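You operate a simulated robot arm through the tools that you are given. There is no shell and no other tool. Be economical: measure what you need, move in short steps, check, and stop when the job is done.

You are at the controls of a simulated robot arm. One attempt, no reset.

## Task
Clear the board, then brush oil on its middle.
Fine: put the purple bowl on the black counter; oil from the dish; stand the brush in the tool pot; board and pink bowl stay. A coat counts when it lies all over at full strength: go over it till it gets no stronger.

It is judged by the outcome, as a careful person would: the job done as asked, and still so three seconds after it is handed in. It fails if anything else is knocked over, pushed out of place, dropped, spilled or broken.

## Robot
A 6-joint arm with a two-finger parallel gripper, fixed in place. Base frame: the origin is at the foot of the arm, x ahead of it, y to its left, z up; the work surface is at about z = 860. Lengths are in mm, angles in degrees, forces in N, time in s.
With the tool pointing down near the work surface it reaches from about 260 to 680 mm from the base axis. Its first joint turns from -66.0 to 66.0 degrees. Payload 2.9 kg.
The tool frame sits at the grasp point between the pads (the TCP): z along the fingers, y along the line on which they close. The tips reach 30 mm beyond it. The gripper opens to 110 mm. The fingers are 20 mm wide and 10 mm thick; the gripper's body (48 by 112 mm) begins 55 mm behind the TCP.
Orientation is that of the tool frame in the base frame, as a unit quaternion [x, y, z, w]. With the fingers straight down and closing along the base's y, the tool's x points along the base's -x, its y along +y and its z along -z.

## Interface
- The arm moves only by the tool servo_tool. Its argument "series" is a list of rows, each a list of 3 entries, a list of its own where there are three numbers: the shift along the tool's x, y, z in mm, then the turn, a rotation vector about the tool's x, y, z in rad, then the opening, from 0 (shut) to 1 (fully open). In form: [[[tx, ty, tz], [wx, wy, wz], gripper], ...]. A call has 1 to 10 rows; each row is the pose to reach, as a shift and turn from the pose commanded when the call began, along the tool's axes at that moment. Each row takes 0.2 s and may step no farther than 50 mm and 8.6 degrees from the row before; otherwise, or with a gripper value out of range, the whole call is refused. A pose out of reach is approached as far as the arm can. The call stops where the force on the tool passes 70 N (or 10 N more than at its start, if that is more) or the arm is blocked; 0.2 s more then pass. The fingers move at their own pace (about 108 mm/s each) and stop on an object; they squeeze with about 28 N. The grip force told is the motor's: it shows also when the fingers shut on nothing. Time passes only in rows, and 0.2 s behind the last, so rows that repeat a pose let the fingers close. The reply holds the time, the measured pose of the TCP, the force on the tool along the base axes, the opening and the grip force, in the units named above and with some noise, with the torque about the TCP (base axes, N m) and any sound that the robot's microphone picked up, and new pictures: "views" is both (left out), scene, wrist or none.
- Cameras (640 x 400 px; columns grow to the right, rows downward): "scene" is fixed at [79.6, 435.8, 1383]; the picture's right is [-0.73, -0.68, 0.00], its down [-0.41, 0.43, -0.80] and it looks along [0.55, -0.59, -0.59] (base axes); focal length 214 px, centre (320, 200). "wrist" rides on the gripper at [72, 17, -103] in the tool frame; the picture's right is [-0.23, 0.97, 0.00], its down [-0.76, -0.18, -0.62] and it looks along [-0.61, -0.14, 0.78] (tool axes); focal length 222 px, centre (320, 200). There is no depth. A picture from a camera that has moved, and an enlarged one, comes with that camera's place and axes in the base frame and with its lens.
- close_up(camera, box): a new picture of the part [left, top, right, bottom] of that camera's present view, enlarged. The clock stands still meanwhile.
- job_done(): hands the job in; it is judged then, once.

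Go step by step. Nothing tells you positions but the pictures and the camera data: compare them with the known pose of the tool, close in by small moves and look again before you grip or let go. The budget is 120 turns and 200 pictures, counting those below and the enlarged ones. Unless the task says otherwise, let go and move clear before handing in, and close with one line.

The tools are called after "Call:" as name(argument=value, ...) on one line, values as JSON. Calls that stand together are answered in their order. servo_tool: Moves the arm, as the interface text tells. Its arguments: {"type":"object","properties":{"series":{"type":"array","items":{"type":"array"}},"views":{"type":"string","enum":["both","scene","wrist","none"]}},"required":["series"]} The other tools are called the same way: close_up (camera, box) takes an enlarged picture of a part of a camera's view; job_done () hands the job in.

At the start:

```text
time: 0.0
eef_pos: [330.0, 228.2, 1299.4]
ee_rot: [-0.001, 1.0, 0.0, 0.001]
force: [-0.5, 0.2, 0.4]
ft_torque: [-0.01, 0.01, -0.03]
gripper_width: 109.9
finger_force: 0.1
```

scene: 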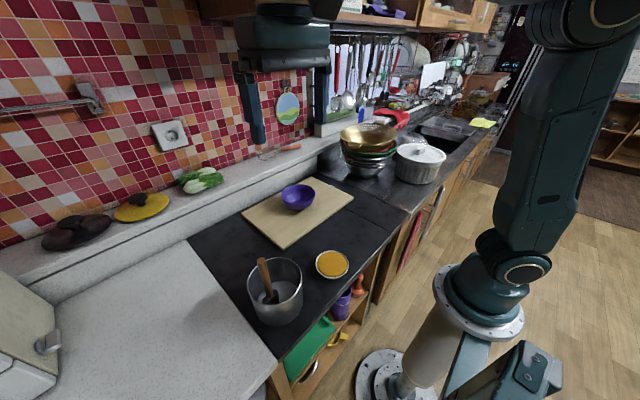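
wrist: 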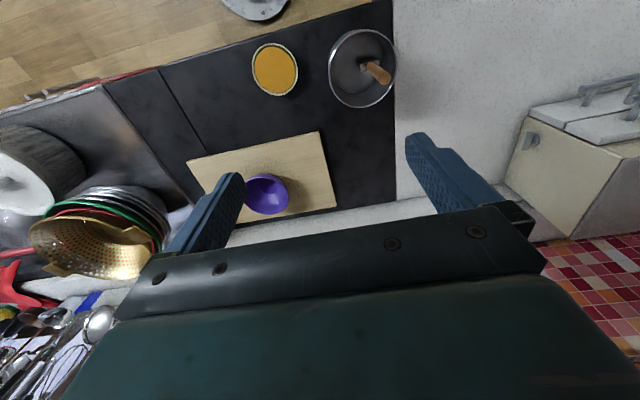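

I see a board with a purple bowl on it, an orange dish (likely the oil), and a metal pot holding the brush. I'll enlarge the views to find the pink bowl and the details.

Call:
close_up(camera="scene", box=[220, 160, 380, 260])

Call:
close_up(camera="scene", box=[220, 240, 380, 340])

Call:
close_up(camera="wrist", box=[180, 20, 420, 220])

Call:
close_up(camera="scene", box=[320, 100, 480, 200])

```text
4.00 times, centred on (300, 210) of scene
camera zoom: at [79.6, 435.8, 1383.0], right [-0.73, -0.68, 0.0], down [-0.41, 0.43, -0.8], along [0.55, -0.59, -0.59], focal length 858 px, centre (400, 160)
```

zoom: 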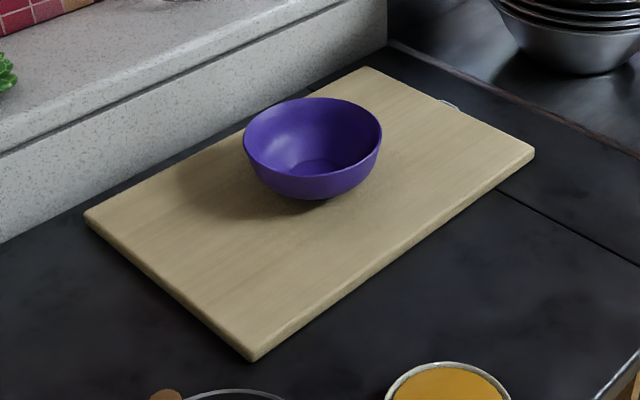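

```text
4.00 times, centred on (300, 290) of scene
camera zoom: at [79.6, 435.8, 1383.0], right [-0.73, -0.68, 0.0], down [-0.41, 0.43, -0.8], along [0.55, -0.59, -0.59], focal length 858 px, centre (400, -160)
```

zoom: 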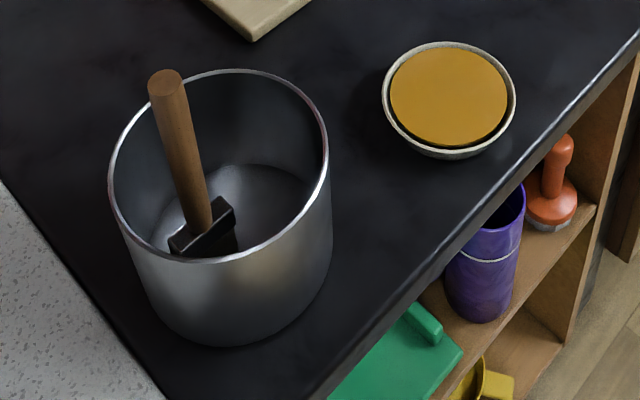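

```text
2.00 times, centred on (300, 120) of wrist
camera zoom: at [258.3, 244.0, 1402.8], right [0.23, 0.97, 0.0], down [0.76, -0.18, 0.62], along [0.61, -0.14, -0.78], focal length 444 px, centre (360, 360)
```

zoom: 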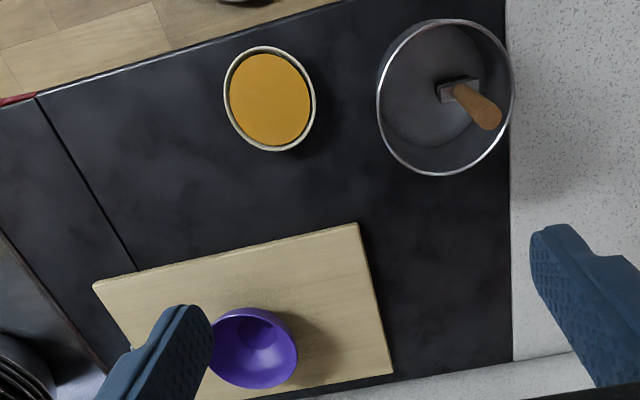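

```text
4.00 times, centred on (400, 150) of scene
camera zoom: at [79.6, 435.8, 1383.0], right [-0.73, -0.68, 0.0], down [-0.41, 0.43, -0.8], along [0.55, -0.59, -0.59], focal length 858 px, centre (0, 400)
```

zoom: 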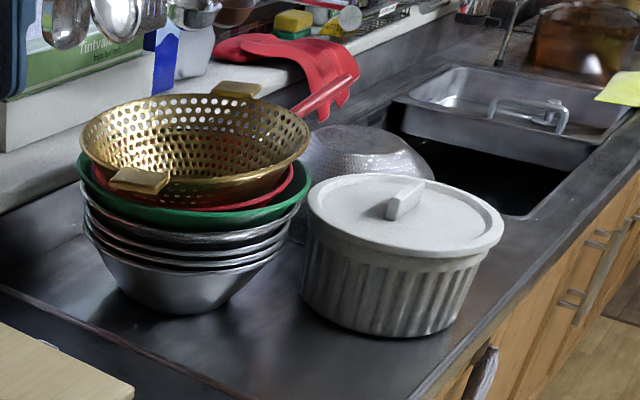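

No pink bowl is visible near the work area. I estimate the purple bowl at about (580,15) with its rim near z 935, the dish at (307,143), the pot at (337,302), and the board over x 452–696, y −165–195. I'll hover near the bowl's left rim and look.

Call:
servo_tool(series=[[[-31, -18, 31], [0, 0, 0], 0.5], [[-62, -37, 62], [0, 0, 0], 0.5], [[-92, -56, 92], [0, 0, 0], 0.5], [[-122, -74, 124], [0, 0, 0], 0.5], [[-153, -92, 155], [0, 0, 0], 0.5], [[-184, -111, 186], [0, 0, 0], 0.5], [[-214, -130, 218], [0, 0, 0], 0.5], [[-245, -148, 250], [0, 0, 0], 0.5], [[-245, -148, 250], [0, 0, 0], 0.5]])

```text
time: 2.0
eef_pos: [575.6, 79.4, 1049.8]
ee_rot: [0.0, 1.0, 0.0, 0.001]
force: [0.8, 0.2, -0.5]
ft_torque: [0.03, -0.01, 0.02]
gripper_width: 54.6
finger_force: 0.1
camera wrist: at [503.0, 95.3, 1154.0], right [0.23, 0.97, 0.0], down [0.76, -0.18, 0.62], along [0.61, -0.14, -0.78], focal length 222 px, centre (320, 200)
```

scene: 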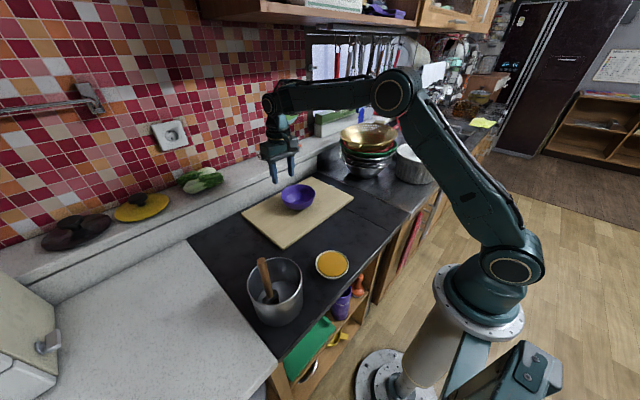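
wrist: 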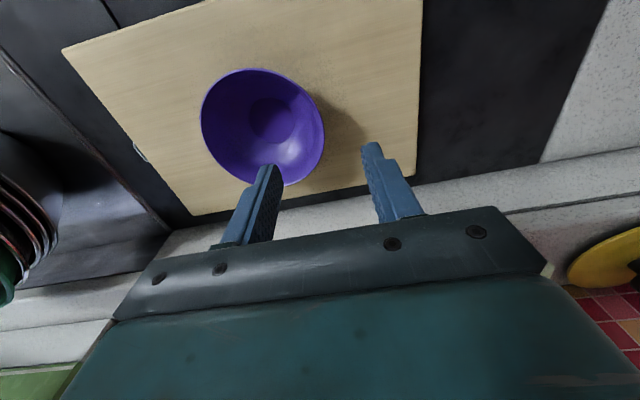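

The bowl's rim looks about 128 mm wide, centred near (570,22) at z≈938. I'll line up over its left rim and come down partway.

Call:
servo_tool(series=[[[5, 7, 30], [0, 0, 0], 0.5], [[5, 7, 70], [0, 0, 0], 0.5], [[5, 7, 80], [0, 0, 0], 0.5]])

Call:
close_up(camera="scene", box=[240, 140, 360, 215])

```text
time: 2.8
eef_pos: [571.0, 86.4, 969.7]
ee_rot: [0.0, 1.0, 0.001, 0.001]
force: [-0.4, -0.1, -0.2]
ft_torque: [0.0, -0.01, -0.01]
gripper_width: 55.0
finger_force: 0.1
camera wrist: at [497.9, 102.6, 1073.0], right [0.23, 0.97, 0.0], down [0.76, -0.18, 0.62], along [0.61, -0.14, -0.78], focal length 222 px, centre (320, 200)
```

scene: 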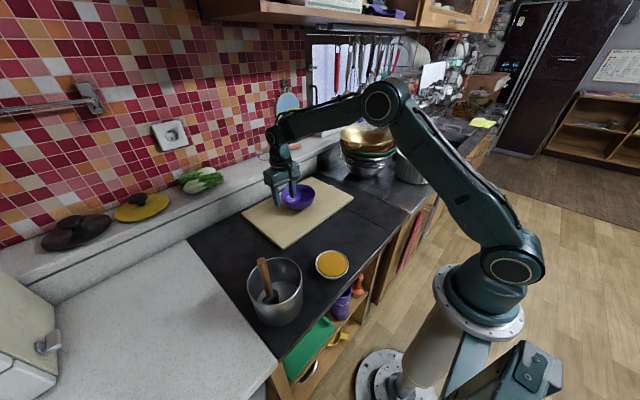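
wrist: 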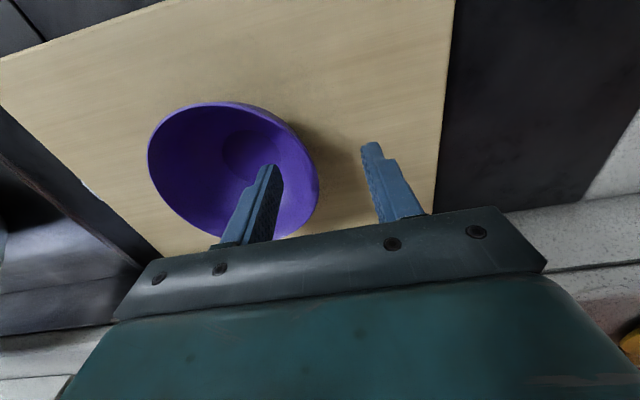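

```text
5.33 times, centred on (300, 178) of scene
camera zoom: at [79.6, 435.8, 1383.0], right [-0.73, -0.68, 0.0], down [-0.41, 0.43, -0.8], along [0.55, -0.59, -0.59], focal length 1144 px, centre (427, 320)
```

zoom: 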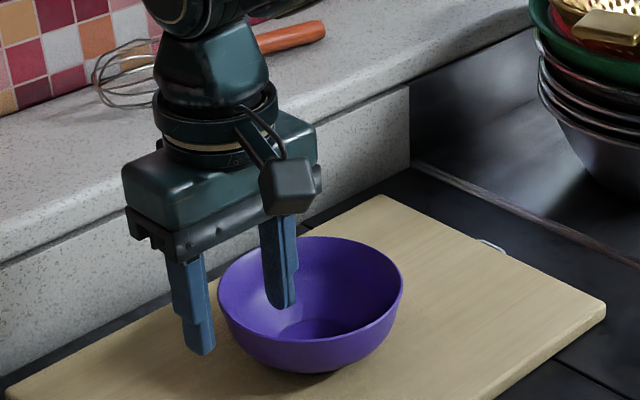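

The fingers straddle the left rim well. I'll lower them 36 mm and close.

Call:
servo_tool(series=[[[3, -2, 20], [0, 0, 0], 0.5], [[3, -2, 38], [0, 0, 0], 0.5], [[3, -2, 38], [0, 0, 0], 0.25], [[3, -2, 38], [0, 0, 0], 0.0], [[3, -2, 38], [0, 0, 0], 0.0]])

Call:
close_up(camera="scene", box=[240, 140, 360, 215])

```text
time: 4.0
eef_pos: [568.4, 84.9, 932.2]
ee_rot: [0.0, 1.0, 0.0, 0.002]
force: [1.6, -0.5, 11.6]
ft_torque: [-1.1, 0.19, 0.14]
gripper_width: 17.2
finger_force: 28.1
camera wrist: at [495.6, 100.5, 1036.1], right [0.23, 0.97, 0.0], down [0.76, -0.18, 0.63], along [0.61, -0.14, -0.78], focal length 222 px, centre (320, 200)
```

scene: 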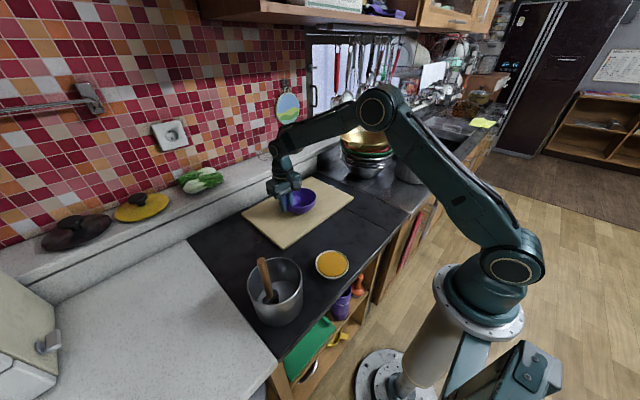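
wrist: 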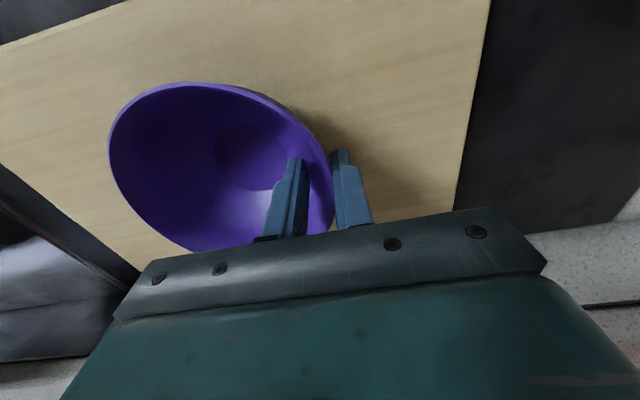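

```text
5.33 times, centred on (300, 178) of scene
camera zoom: at [79.5, 435.8, 1383.0], right [-0.73, -0.68, 0.0], down [-0.41, 0.43, -0.8], along [0.55, -0.59, -0.59], focal length 1144 px, centre (427, 320)
```

zoom: 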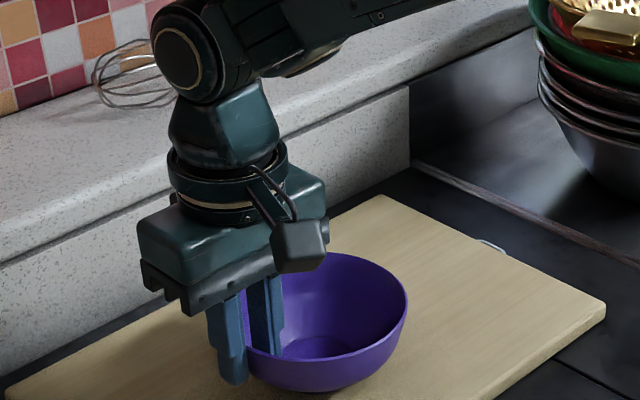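

The rim is gripped. I'll lift slowly and check that the hold stays firm.

Call:
servo_tool(series=[[[0, 0, -5], [0, 0, 0], 0], [[0, 0, -15], [0, 0, 0], 0], [[0, 0, -30], [0, 0, 0], 0], [[0, 0, -50], [0, 0, 0], 0], [[0, 0, -70], [0, 0, 0], 0]])

Call:
close_up(camera="scene", box=[240, 140, 360, 215])

```text
time: 5.2
eef_pos: [567.9, 83.3, 1001.9]
ee_rot: [0.0, 1.0, 0.0, 0.001]
force: [0.5, 0.2, -0.8]
ft_torque: [0.03, 0.0, -0.02]
gripper_width: 4.8
finger_force: 27.5
camera wrist: at [495.6, 100.8, 1105.6], right [0.23, 0.97, 0.0], down [0.76, -0.18, 0.62], along [0.61, -0.14, -0.78], focal length 222 px, centre (320, 200)
```

scene: 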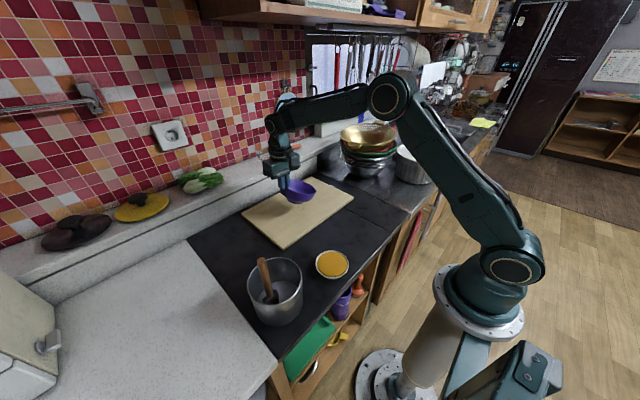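
wrist: 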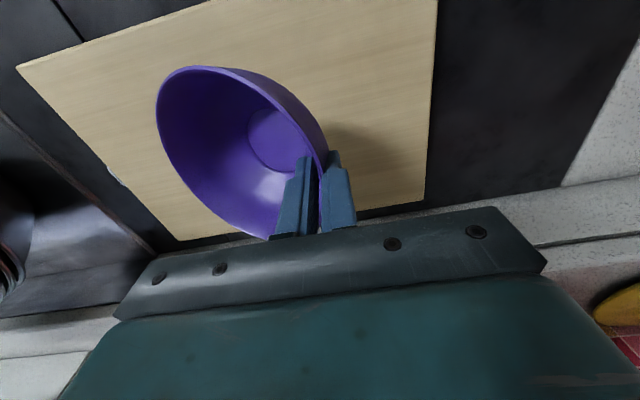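

```text
5.33 times, centred on (300, 178) of scene
camera zoom: at [79.6, 435.8, 1383.0], right [-0.73, -0.68, 0.0], down [-0.41, 0.43, -0.8], along [0.55, -0.59, -0.59], focal length 1144 px, centre (427, 320)
```

zoom: 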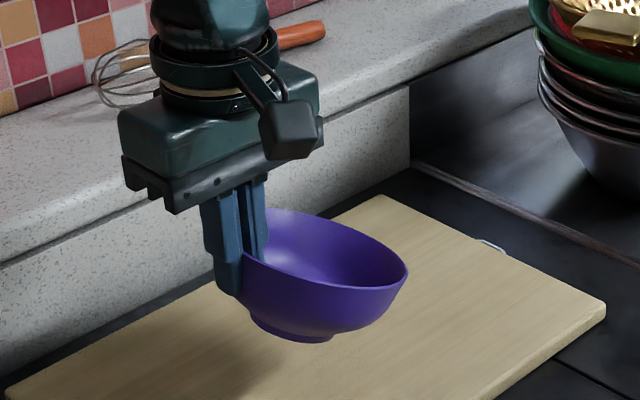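

The bowl is held but has tipped about 22°, its wall lying flat against the pads. I'll carry it to the free counter near (350,−30), rolling the tool to level the bowl.

Call:
servo_tool(series=[[[40, -10, 0], [0, 0, 0], 0], [[80, -20, 0], [0, 0, 0], 0], [[120, -30, 0], [0.1, 0, 0], 0], [[160, -40, 0], [0.2, 0, 0], 0], [[195, -48, 0], [0.3, 0, 0], 0], [[218, -52, 0], [0.38, 0, 0], 0], [[218, -52, 20], [0.38, 0, 0], 0]])

Call:
close_up(camera="scene", box=[280, 160, 440, 260])

```text
time: 6.8
eef_pos: [349.7, 32.7, 982.0]
ee_rot: [0.001, 0.982, -0.189, 0.002]
force: [-0.9, 0.9, -0.8]
ft_torque: [0.04, 0.03, -0.01]
gripper_width: 4.3
finger_force: 27.8
camera wrist: at [277.6, 86.1, 1071.2], right [0.23, 0.9, -0.36], down [0.76, 0.07, 0.65], along [0.61, -0.42, -0.67], focal length 222 px, centre (320, 200)
```

scene: 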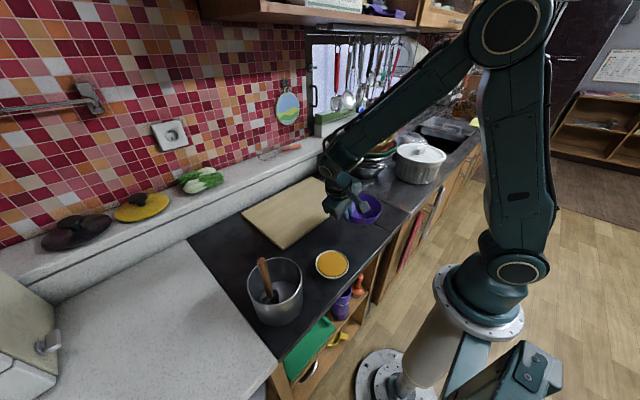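
wrist: 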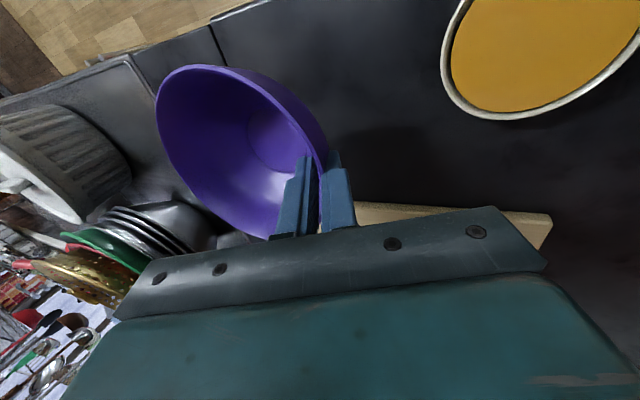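

```text
4.00 times, centred on (360, 210) of scene
camera zoom: at [79.6, 435.8, 1383.0], right [-0.73, -0.68, 0.0], down [-0.41, 0.43, -0.8], along [0.55, -0.59, -0.59], focal length 858 px, centre (160, 160)
```

zoom: 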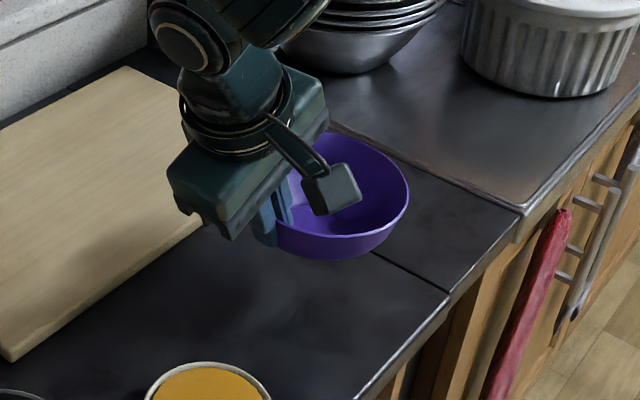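

The bowl looks close to level. I'll lower it straight down to about z 925 and check.

Call:
servo_tool(series=[[[0, 11.1, 27.9], [0, 0, 0], 0], [[0, 20.4, 51.1], [0, 0, 0], 0]], views="wrist")

Call:
close_up(camera="scene", box=[300, 180, 420, 255])

```text
time: 7.4
eef_pos: [350.5, 32.2, 926.9]
ee_rot: [0.001, 0.982, -0.188, 0.001]
force: [-0.6, 0.3, -2.2]
ft_torque: [0.07, 0.01, -0.03]
gripper_width: 4.6
finger_force: 27.6
camera wrist: at [278.5, 85.7, 1016.2], right [0.23, 0.9, -0.36], down [0.76, 0.07, 0.65], along [0.61, -0.42, -0.67], focal length 222 px, centre (320, 200)
```

wrist: 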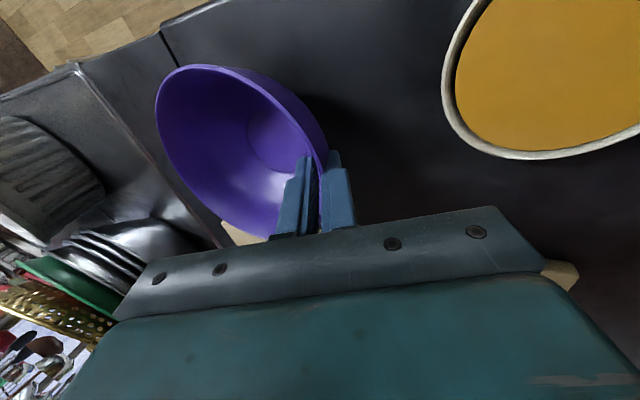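

```text
5.33 times, centred on (360, 218) of scene
camera zoom: at [79.7, 435.8, 1383.0], right [-0.73, -0.68, 0.0], down [-0.41, 0.43, -0.8], along [0.55, -0.59, -0.59], focal length 1144 px, centre (107, 107)
```

zoom: 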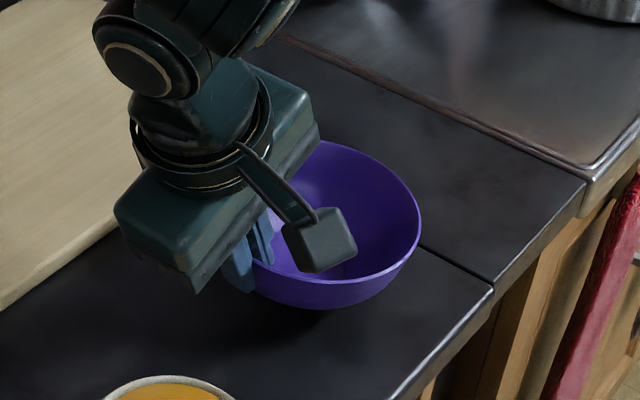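

There's no contact yet. I'll go down further in small steps and watch the force.

Call:
servo_tool(series=[[[0, 3, 7.4], [0, 0, 0], 0], [[0, 4.5, 11.1], [0, 0, 0], 0]], views="none")

```text
time: 8.0
eef_pos: [351.1, 32.7, 915.8]
ee_rot: [0.001, 0.982, -0.189, 0.002]
force: [3.0, 2.2, 17.8]
ft_torque: [-0.49, 0.53, 0.06]
gripper_width: 5.1
finger_force: 28.0
```

The bowl has touched down with about 18 N. I'll ease off slightly and open the fingers a little.

Call:
servo_tool(series=[[[0, -0.6, -1.4], [0, 0, 0], 0], [[0, -0.6, -1.4], [0, 0, 0], 0.1], [[0, -0.6, -1.4], [0, 0, 0], 0.25], [[0, -0.6, -1.4], [0, 0, 0], 0.3]], views="wrist")

Call:
close_up(camera="scene", box=[300, 180, 420, 255])

```text
time: 9.0
eef_pos: [349.3, 33.2, 915.3]
ee_rot: [0.0, 0.982, -0.19, 0.0]
force: [0.9, -0.1, 0.1]
ft_torque: [0.0, -0.02, 0.0]
gripper_width: 33.1
finger_force: 0.1
camera wrist: at [277.9, 86.1, 1005.2], right [0.23, 0.9, -0.36], down [0.76, 0.07, 0.65], along [0.61, -0.42, -0.67], focal length 222 px, centre (320, 200)
```

wrist: 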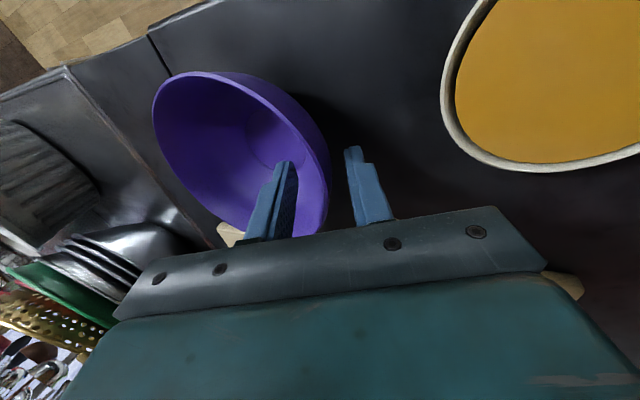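

```text
5.33 times, centred on (360, 218) of scene
camera zoom: at [79.6, 435.8, 1383.0], right [-0.73, -0.68, 0.0], down [-0.41, 0.43, -0.8], along [0.55, -0.59, -0.59], focal length 1144 px, centre (107, 107)
```

zoom: 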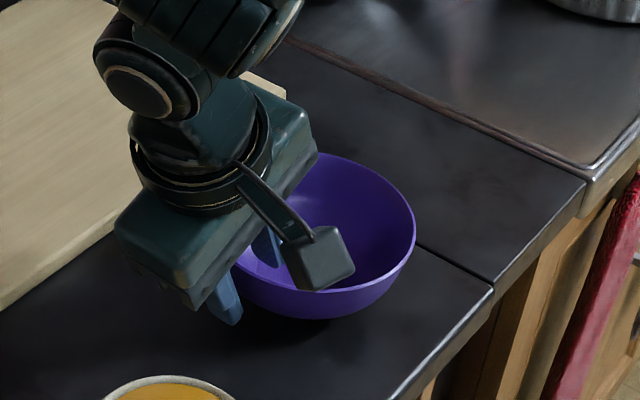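

The bowl stands flat on the counter. I'll withdraw along the tool axis, straighten the tool, and head above the brush handle, which I put as vertical at (340,319) with its top at z 1050.

Call:
servo_tool(series=[[[0, 0, -30], [0, 0, 0], 0.3], [[0, 0, -70], [0, 0, 0], 0.3], [[0, 0, -115], [0, 0, 0], 0.3], [[0, 0, -160], [0, 0, 0], 0.4], [[0, 0, -200], [-0.14, 0, 0], 0.5], [[0, 0, -215], [-0.26, 0, 0], 0.5], [[0, 0, -215], [-0.38, 0, 0], 0.5]])

```text
time: 10.6
eef_pos: [349.1, 113.7, 1116.5]
ee_rot: [0.001, 1.0, 0.001, 0.001]
force: [-0.5, -0.5, -0.5]
ft_torque: [0.04, -0.03, 0.03]
gripper_width: 54.9
finger_force: 0.1
camera wrist: at [277.3, 128.6, 1219.7], right [0.23, 0.97, 0.0], down [0.76, -0.18, 0.62], along [0.61, -0.14, -0.78], focal length 222 px, centre (320, 200)
```

scene: 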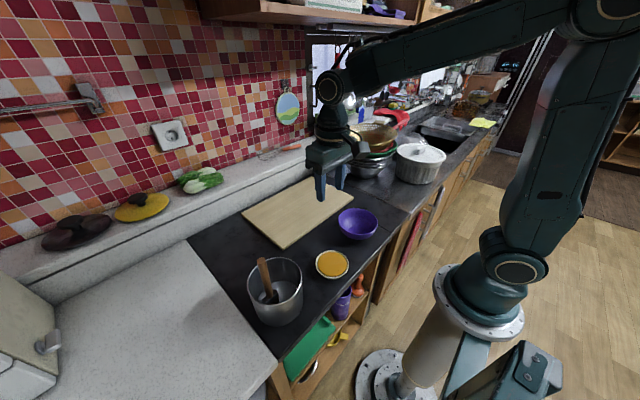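
wrist: 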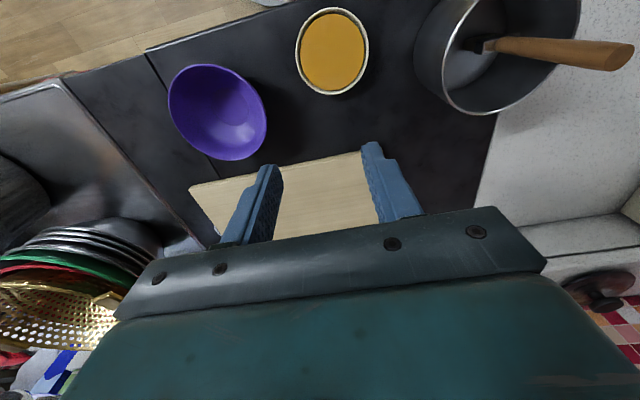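

The bowl is clear of everything. I'll move over the brush handle now.

Call:
servo_tool(series=[[[2, 41, 0], [0, 0, 0], 0.5], [[4, 82, 0], [0, 0, 0], 0.5], [[6, 123, 0], [0, 0, 0], 0.5], [[8, 164, 0], [0, 0, 0], 0.5], [[9, 204, 0], [0, 0, 0], 0.5], [[9, 204, 0], [0, 0, 0], 0.5]])

Call:
close_up(camera="scene", box=[200, 220, 360, 320])

```text
time: 12.0
eef_pos: [340.3, 316.6, 1115.5]
ee_rot: [0.0, 1.0, 0.0, 0.001]
force: [-0.8, -0.3, -0.3]
ft_torque: [0.04, 0.0, -0.01]
gripper_width: 55.3
finger_force: 0.2
camera wrist: at [267.9, 333.3, 1219.2], right [0.23, 0.97, 0.0], down [0.76, -0.18, 0.62], along [0.61, -0.14, -0.78], focal length 222 px, centre (320, 200)
```

scene: 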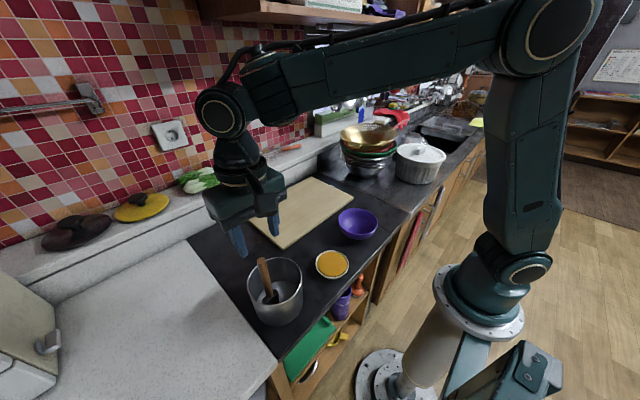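
wrist: 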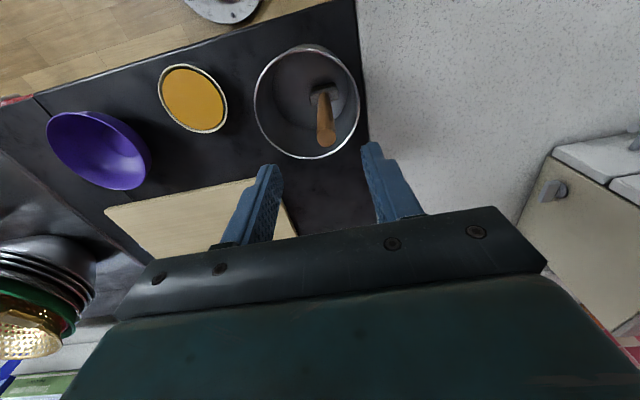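

```text
4.00 times, centred on (280, 270) of scene
camera zoom: at [79.6, 435.8, 1383.0], right [-0.73, -0.68, 0.0], down [-0.41, 0.43, -0.8], along [0.55, -0.59, -0.59], focal length 858 px, centre (480, -80)
```

zoom: 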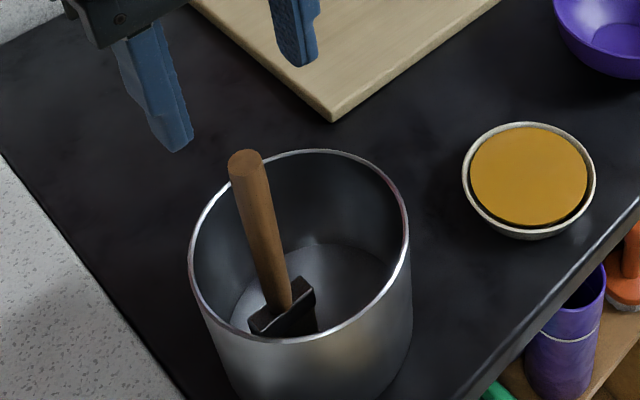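

The handle top sits at about (340,322) and is vertical, between the finger lines. I'll shift 4 mm left, go down, and look before gripping.

Call:
servo_tool(series=[[[1, 4, 30], [0, 0, 0], 0.5], [[1, 4, 65], [0, 0, 0], 0.5], [[1, 4, 105], [0, 0, 0], 0.5], [[1, 4, 105], [0, 0, 0], 0.5]])

Call:
close_up(camera="scene", box=[200, 220, 360, 320])

```text
time: 13.0
eef_pos: [338.9, 320.1, 1010.2]
ee_rot: [0.0, 1.0, 0.001, 0.001]
force: [-0.6, -0.2, 0.6]
ft_torque: [0.02, 0.04, 0.01]
gripper_width: 54.8
finger_force: 0.0
camera wrist: at [267.5, 337.1, 1114.3], right [0.23, 0.97, 0.0], down [0.76, -0.18, 0.62], along [0.61, -0.14, -0.78], focal length 222 px, centre (320, 200)
```

scene: 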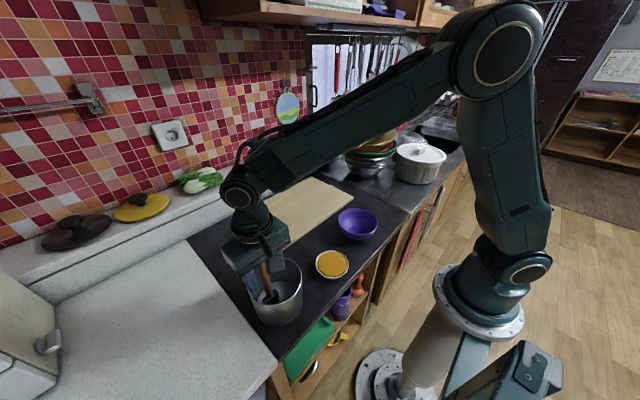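
wrist: 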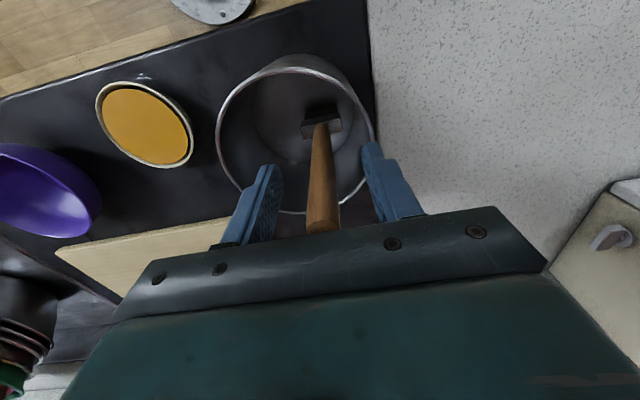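

```text
4.00 times, centred on (280, 270) of scene
camera zoom: at [79.6, 435.8, 1383.0], right [-0.73, -0.68, 0.0], down [-0.41, 0.43, -0.8], along [0.55, -0.59, -0.59], focal length 858 px, centre (480, -80)
```

zoom: 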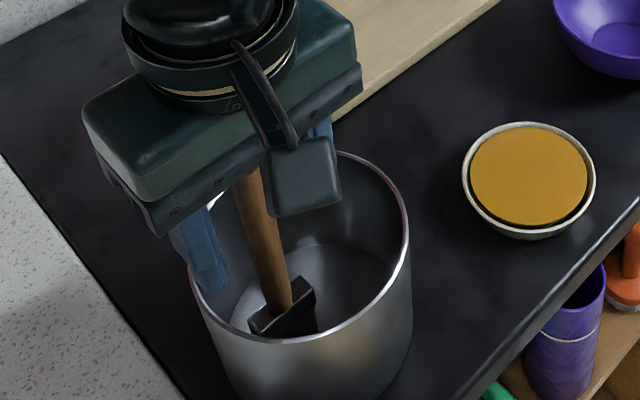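

The handle is centred between the pads, so I'll close on it.

Call:
servo_tool(series=[[[0, 0, 0], [0, 0, 0], 0.25], [[0, 0, 0], [0, 0, 0], 0], [[0, 0, 0], [0, 0, 0], 0], [[0, 0, 0], [0, 0, 0], 0]], views="none")

```text
time: 14.0
eef_pos: [340.3, 321.5, 1010.5]
ee_rot: [0.001, 1.0, 0.0, 0.001]
force: [-0.8, 0.3, 0.2]
ft_torque: [-0.04, 0.0, -0.01]
gripper_width: 17.9
finger_force: 28.1
```

The fingers closed on the 18 mm handle. I'll lift the brush clear of the pot.

Call:
servo_tool(series=[[[0, 0, -10], [0, 0, 0], 0], [[0, 0, -40], [0, 0, 0], 0], [[0, 0, -80], [0, 0, 0], 0], [[0, 0, -120], [0, 0, 0], 0], [[0, 0, -140], [0, 0, 0], 0]])

Call:
close_up(camera="scene", box=[180, 180, 340, 280])

Call:
close_up(camera="wrist", box=[220, 60, 440, 220])

```text
time: 15.2
eef_pos: [339.2, 320.7, 1152.5]
ee_rot: [-0.001, 1.0, 0.0, 0.002]
force: [-0.2, 0.1, -0.2]
ft_torque: [-0.03, -0.01, -0.01]
gripper_width: 17.9
finger_force: 28.1
camera wrist: at [267.2, 336.8, 1255.0], right [0.23, 0.97, 0.0], down [0.76, -0.18, 0.62], along [0.61, -0.14, -0.78], focal length 222 px, centre (320, 200)
```

scene: 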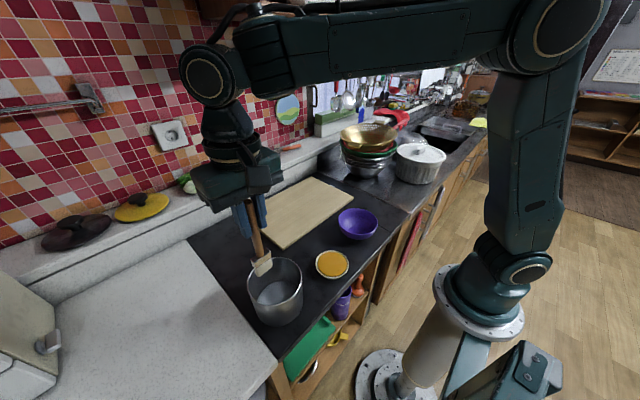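
wrist: 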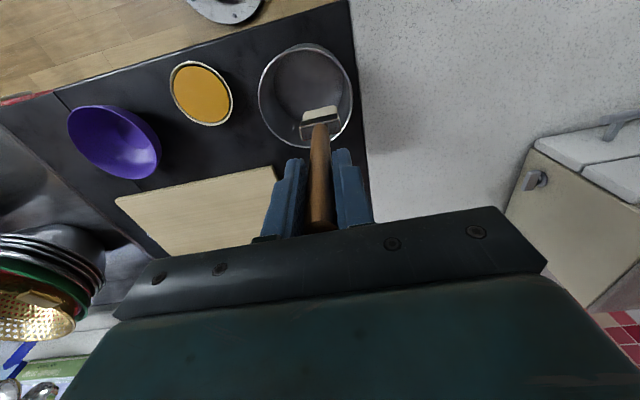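

```text
4.00 times, centred on (260, 230) of scene
camera zoom: at [79.6, 435.8, 1383.0], right [-0.73, -0.68, 0.0], down [-0.41, 0.43, -0.8], along [0.55, -0.59, -0.59], focal length 858 px, centre (560, 80)
```

zoom: 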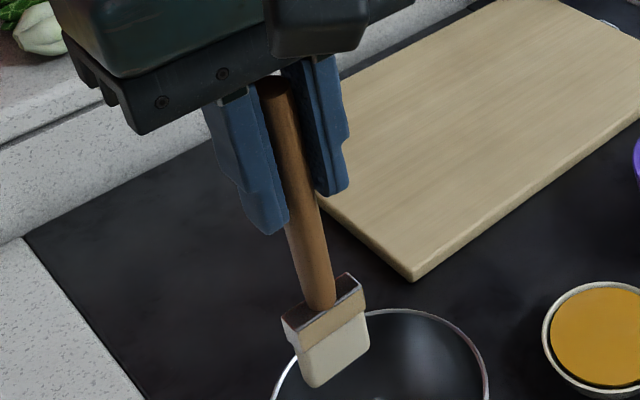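

```text
2.50 times, centred on (330, 140) of wrist
camera zoom: at [267.2, 336.8, 1255.0], right [0.23, 0.97, 0.0], down [0.76, -0.18, 0.62], along [0.61, -0.14, -0.78], focal length 555 px, centre (295, 350)
```

zoom: 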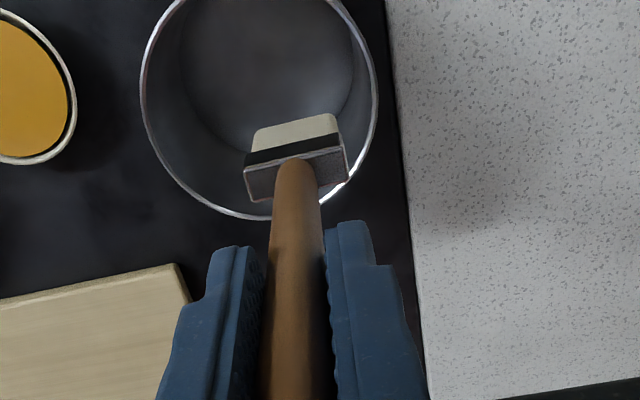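

The brush head is about 42 mm wide along y, and its bristle tips are about 138 mm below the TCP. I'll carry it high over to the oil dish.

Call:
servo_tool(series=[[[6, -35, 0], [0, 0, 0], 0], [[12, -70, 0], [0, 0, 0], 0], [[20, -105, 0], [0, 0, 0], 0], [[26, -140, 0], [0, 0, 0], 0], [[32, -174, 10], [0, 0, 0], 0], [[32, -174, 52], [0, 0, 0], 0]])

Call:
close_up(camera="scene", box=[260, 200, 420, 300])

Call:
close_up(camera="wrist", box=[220, 60, 440, 220])

```text
time: 16.6
eef_pos: [308.1, 146.2, 1098.1]
ee_rot: [0.0, 1.0, 0.0, 0.002]
force: [0.5, -0.5, -0.5]
ft_torque: [-0.01, 0.03, 0.01]
gripper_width: 17.9
finger_force: 28.3
camera wrist: at [236.6, 161.9, 1201.2], right [0.23, 0.97, 0.0], down [0.76, -0.18, 0.63], along [0.61, -0.14, -0.78], focal length 222 px, centre (320, 200)
```

scene: 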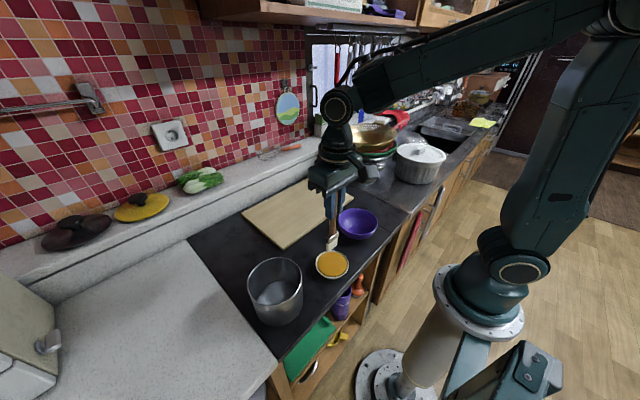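
wrist: 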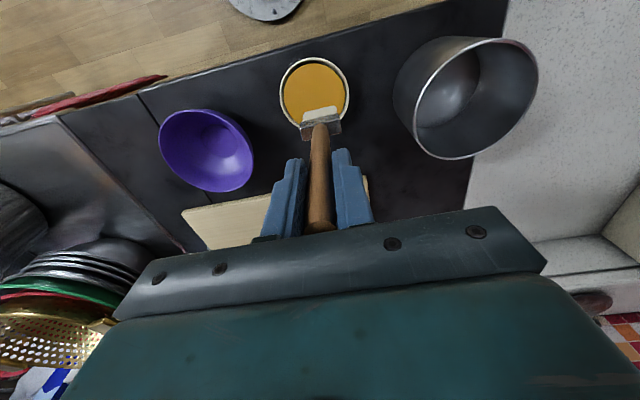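

```text
4.00 times, centred on (340, 250) of scene
camera zoom: at [79.7, 435.8, 1383.0], right [-0.73, -0.68, 0.0], down [-0.41, 0.43, -0.8], along [0.55, -0.59, -0.59], focal length 858 px, centre (240, 0)
```

zoom: 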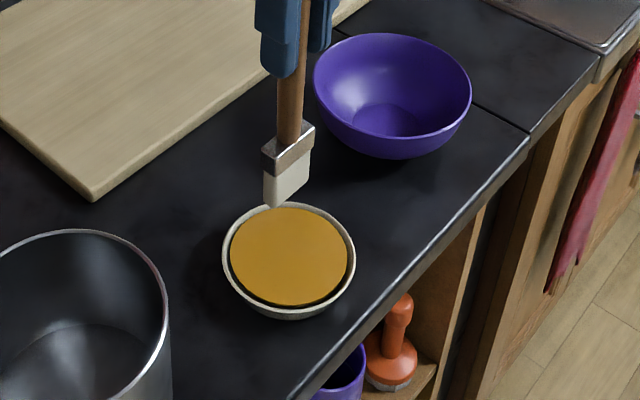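

```text
2.50 times, centred on (330, 140) of wrist
camera zoom: at [236.6, 161.9, 1201.2], right [0.23, 0.97, 0.0], down [0.76, -0.18, 0.63], along [0.61, -0.14, -0.78], focal length 555 px, centre (295, 350)
```

zoom: 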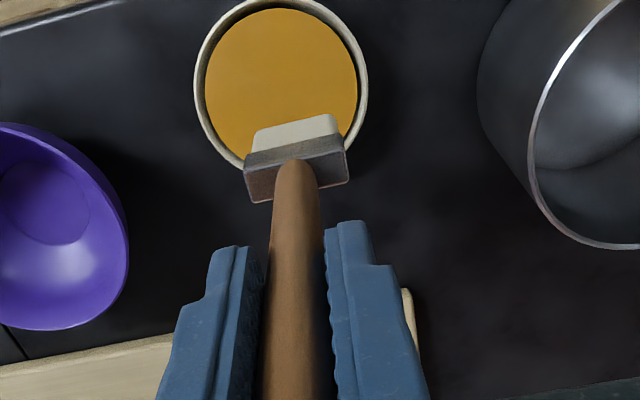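

The dish centre is about (304,141), and the brush hangs straight below the TCP. I'll centre it and lower it towards the oil surface.

Call:
servo_tool(series=[[[4, -5, 20], [0, 0, 0], 0], [[4, -5, 45], [0, 0, 0], 0], [[4, -5, 60], [0, 0, 0], 0]], views="none")

Call:
close_up(camera="scene", box=[290, 220, 370, 280])

Call:
close_up(camera="wrist", box=[240, 40, 400, 180])

```text
time: 17.4
eef_pos: [304.7, 141.7, 1039.4]
ee_rot: [0.0, 1.0, 0.0, 0.001]
force: [0.1, 0.5, -0.4]
ft_torque: [0.03, 0.01, 0.02]
gripper_width: 18.0
finger_force: 28.2
```

```text
6.67 times, centred on (330, 250) of scene
camera zoom: at [79.6, 435.8, 1383.0], right [-0.73, -0.68, 0.0], down [-0.41, 0.43, -0.8], along [0.55, -0.59, -0.59], focal length 1430 px, centre (253, -133)
```

zoom: 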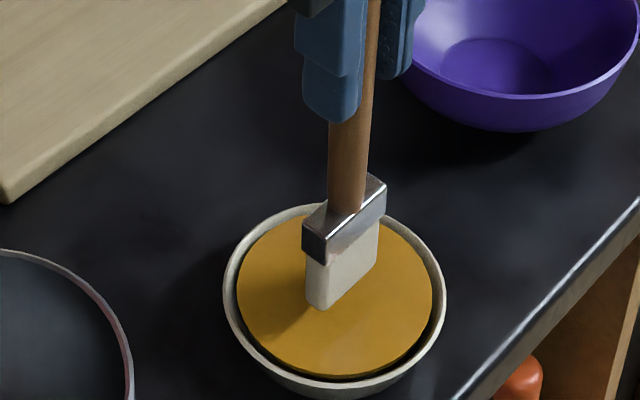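

```text
2.86 times, centred on (320, 110) of wrist
camera zoom: at [232.3, 157.4, 1141.8], right [0.23, 0.97, 0.0], down [0.76, -0.18, 0.62], along [0.61, -0.14, -0.78], focal length 635 px, centre (320, 457)
```

zoom: 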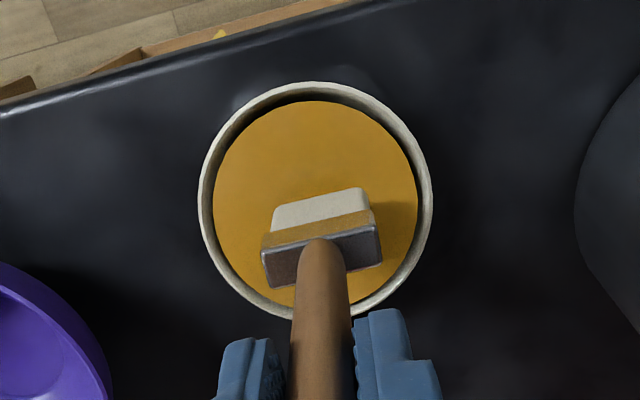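

The tips are just above the oil. I'll dip about 13 mm and hold briefly.

Call:
servo_tool(series=[[[2, -1, 6], [0, 0, 0], 0], [[2, -1, 12], [0, 0, 0], 0], [[2, -1, 13], [0, 0, 0], 0], [[2, -1, 13], [0, 0, 0], 0]], views="none")

Call:
close_up(camera="scene", box=[290, 220, 370, 280])

```text
time: 18.4
eef_pos: [302.1, 141.1, 1025.4]
ee_rot: [0.0, 1.0, 0.0, 0.0]
force: [-0.1, -0.3, -1.1]
ft_torque: [0.01, 0.01, 0.04]
gripper_width: 17.9
finger_force: 28.1
```

```text
6.67 times, centred on (330, 250) of scene
camera zoom: at [79.6, 435.8, 1383.0], right [-0.73, -0.68, 0.0], down [-0.41, 0.43, -0.8], along [0.55, -0.59, -0.59], focal length 1430 px, centre (253, -133)
```

zoom: 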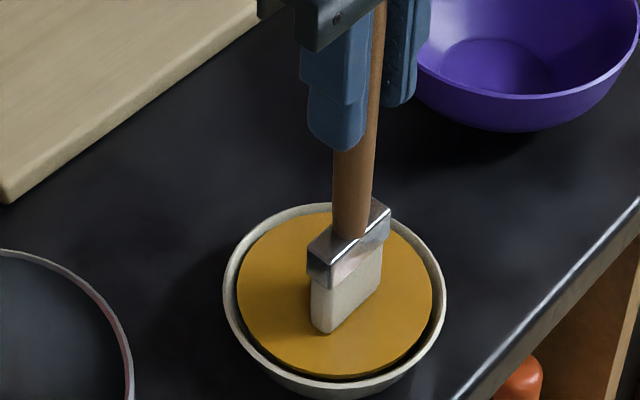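

The bristles still show their full length, so they're just reaching the surface. I'll go down further.

Call:
servo_tool(series=[[[0, 0, 4], [0, 0, 0], 0], [[0, 0, 8], [0, 0, 0], 0], [[0, 0, 8], [0, 0, 0], 0]], views="none")

Call:
close_up(camera="scene", box=[290, 220, 370, 280])

```text
time: 19.2
eef_pos: [301.3, 140.8, 1017.2]
ee_rot: [0.0, 1.0, 0.001, 0.002]
force: [1.3, -1.6, 23.9]
ft_torque: [-0.08, -0.33, 0.03]
gripper_width: 18.0
finger_force: 27.5
```

```text
6.67 times, centred on (330, 250) of scene
camera zoom: at [79.5, 435.7, 1383.0], right [-0.73, -0.68, 0.0], down [-0.41, 0.43, -0.8], along [0.55, -0.59, -0.59], focal length 1430 px, centre (253, -133)
```

zoom: 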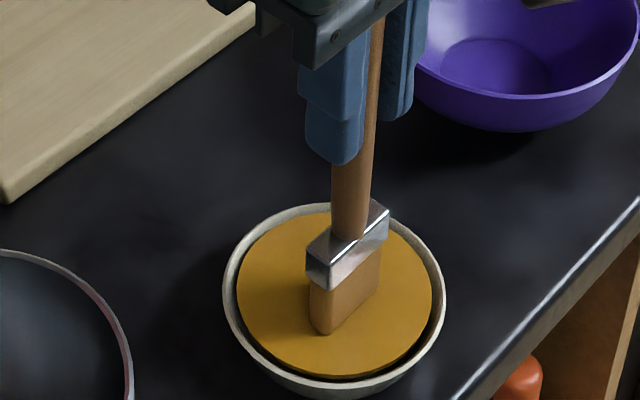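

The bristles have turned oil-coloured, so the brush is loaded. I'll lift it and carry it over the board's middle.

Call:
servo_tool(series=[[[0, 0, -20], [0, 0, 0], 0], [[0, 0, -60], [0, 0, 0], 0], [[0, 0, -85], [0, 0, 0], 0], [[-45, -21, -85], [0, 0, 0], 0], [[-90, -42, -85], [0, 0, 0], 0], [[-135, -63, -85], [0, 0, 0], 0], [[-180, -84, -85], [0, 0, 0], 0], [[-225, -105, -80], [0, 0, 0], 0], [[-270, -126, -70], [0, 0, 0], 0], [[-270, -126, -50], [0, 0, 0], 0]])

Call:
close_up(camera="scene", box=[240, 150, 400, 250])

Call:
close_up(camera="wrist", box=[160, 0, 480, 200])

```text
refused: row 9 steps farther than a row can; nothing moved
```

```text
4.00 times, centred on (320, 200) of scene
camera zoom: at [79.5, 435.7, 1383.0], right [-0.73, -0.68, 0.0], down [-0.41, 0.43, -0.8], along [0.55, -0.59, -0.59], focal length 858 px, centre (320, 200)
```

zoom: 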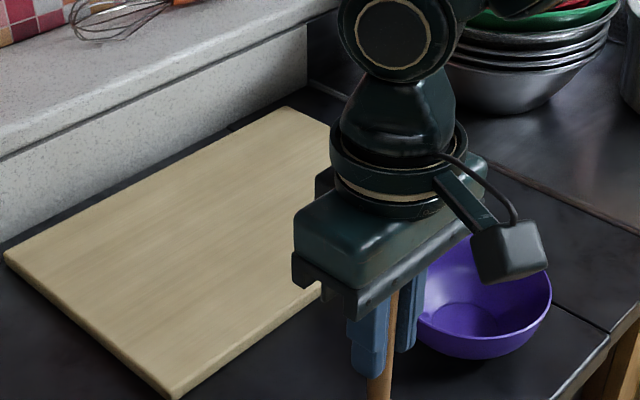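

```text
2.00 times, centred on (320, 100) of wrist
camera zoom: at [230.2, 156.8, 1121.2], right [0.23, 0.97, 0.0], down [0.76, -0.18, 0.63], along [0.61, -0.14, -0.78], focal length 444 px, centre (320, 400)
```

zoom: 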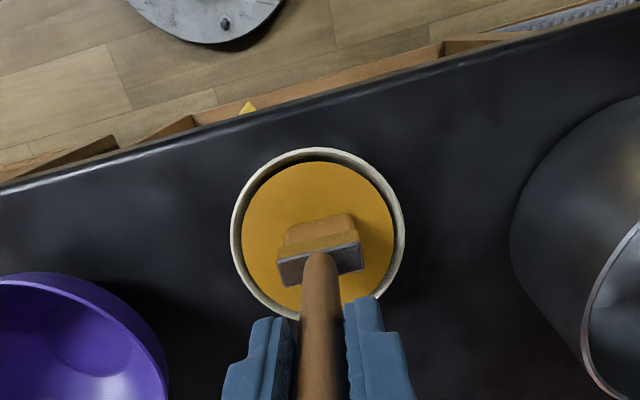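

The series was refused because one step was too long, and nothing moved. I'll send it again with shorter steps.

Call:
servo_tool(series=[[[0, 0, -25], [0, 0, 0], 0], [[0, 0, -65], [0, 0, 0], 0], [[0, 0, -85], [0, 0, 0], 0], [[-44, -20, -85], [0, 0, 0], 0], [[-88, -40, -85], [0, 0, 0], 0], [[-132, -60, -85], [0, 0, 0], 0], [[-176, -80, -85], [0, 0, 0], 0], [[-220, -100, -82], [0, 0, 0], 0], [[-264, -120, -75], [0, 0, 0], 0], [[-272, -126, -60], [0, 0, 0], 0]])

Call:
close_up(camera="scene", box=[240, 150, 400, 250])

Call:
close_up(camera="wrist", box=[160, 0, 480, 200])

```text
time: 21.4
eef_pos: [574.4, 14.1, 1078.3]
ee_rot: [0.0, 1.0, -0.001, 0.001]
force: [-0.3, -0.5, -0.8]
ft_torque: [-0.02, -0.01, 0.05]
gripper_width: 17.9
finger_force: 27.6
camera wrist: at [501.5, 30.6, 1181.8], right [0.23, 0.97, 0.0], down [0.76, -0.18, 0.62], along [0.61, -0.14, -0.78], focal length 222 px, centre (320, 200)
```

scene: 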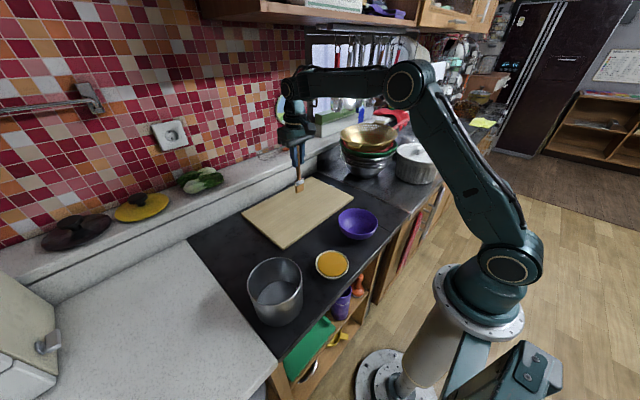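
wrist: 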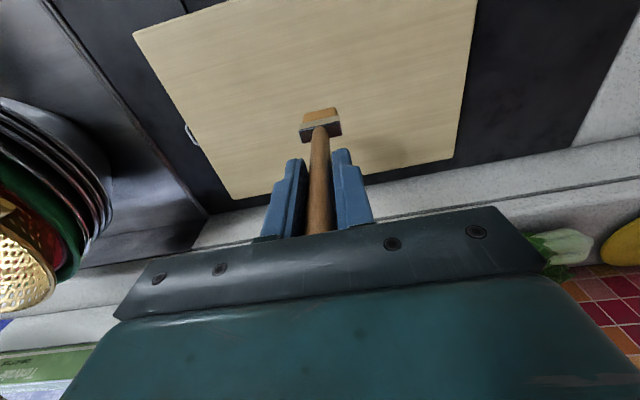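

```text
4.00 times, centred on (320, 200) of scene
camera zoom: at [79.7, 435.8, 1383.0], right [-0.73, -0.68, 0.0], down [-0.41, 0.43, -0.8], along [0.55, -0.59, -0.59], focal length 858 px, centre (320, 200)
```

zoom: 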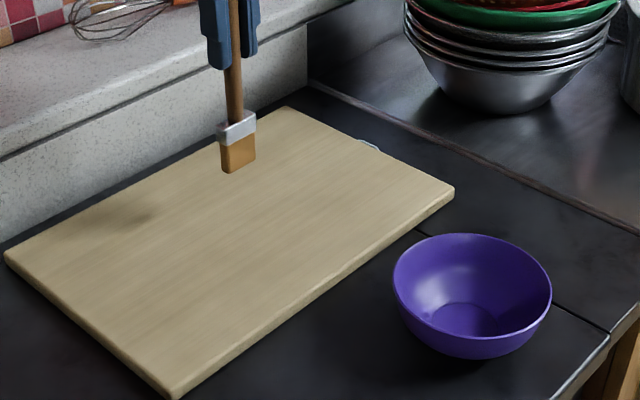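

```text
2.00 times, centred on (320, 100) of wrist
camera zoom: at [501.5, 30.6, 1181.8], right [0.23, 0.97, 0.0], down [0.76, -0.18, 0.62], along [0.61, -0.14, -0.78], focal length 444 px, centre (320, 400)
```

zoom: 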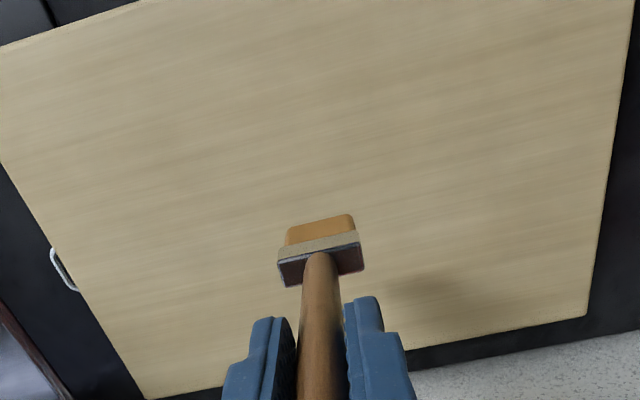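

The brush is over the board's middle at (574,14). I'll lower it carefully until it touches.

Call:
servo_tool(series=[[[0, 0, 30], [0, 0, 0], 0], [[0, 0, 55], [0, 0, 0], 0], [[0, 0, 58], [0, 0, 0], 0]], views="none")

Call:
close_up(camera="scene", box=[260, 160, 340, 220])

```text
time: 22.2
eef_pos: [574.2, 14.2, 1019.3]
ee_rot: [0.0, 1.0, 0.0, 0.002]
force: [0.7, 0.0, -0.5]
ft_torque: [0.02, 0.01, 0.03]
gripper_width: 17.9
finger_force: 28.3
```

```text
6.67 times, centred on (300, 190) of scene
camera zoom: at [79.7, 435.8, 1383.0], right [-0.73, -0.68, 0.0], down [-0.41, 0.43, -0.8], along [0.55, -0.59, -0.59], focal length 1430 px, centre (453, 267)
```

zoom: 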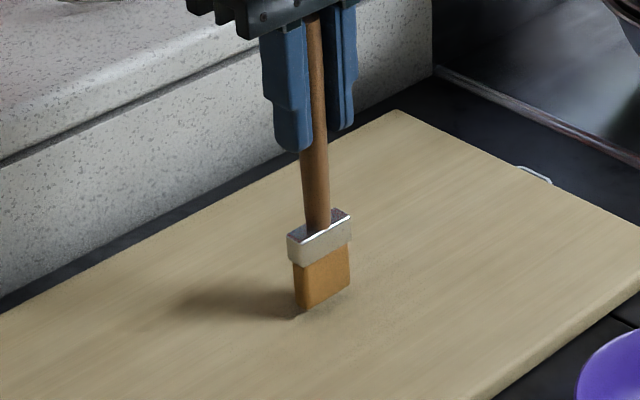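

Call:
servo_tool(series=[[[0, 0, 2], [0, 0, 0], 0], [[0, 0, 4], [0, 0, 0], 0]], views="none")

```text
time: 22.8
eef_pos: [573.5, 13.8, 1016.7]
ee_rot: [-0.001, 1.0, 0.0, 0.0]
force: [0.2, -0.1, 0.3]
ft_torque: [-0.01, 0.0, 0.03]
gripper_width: 18.1
finger_force: 28.5
```

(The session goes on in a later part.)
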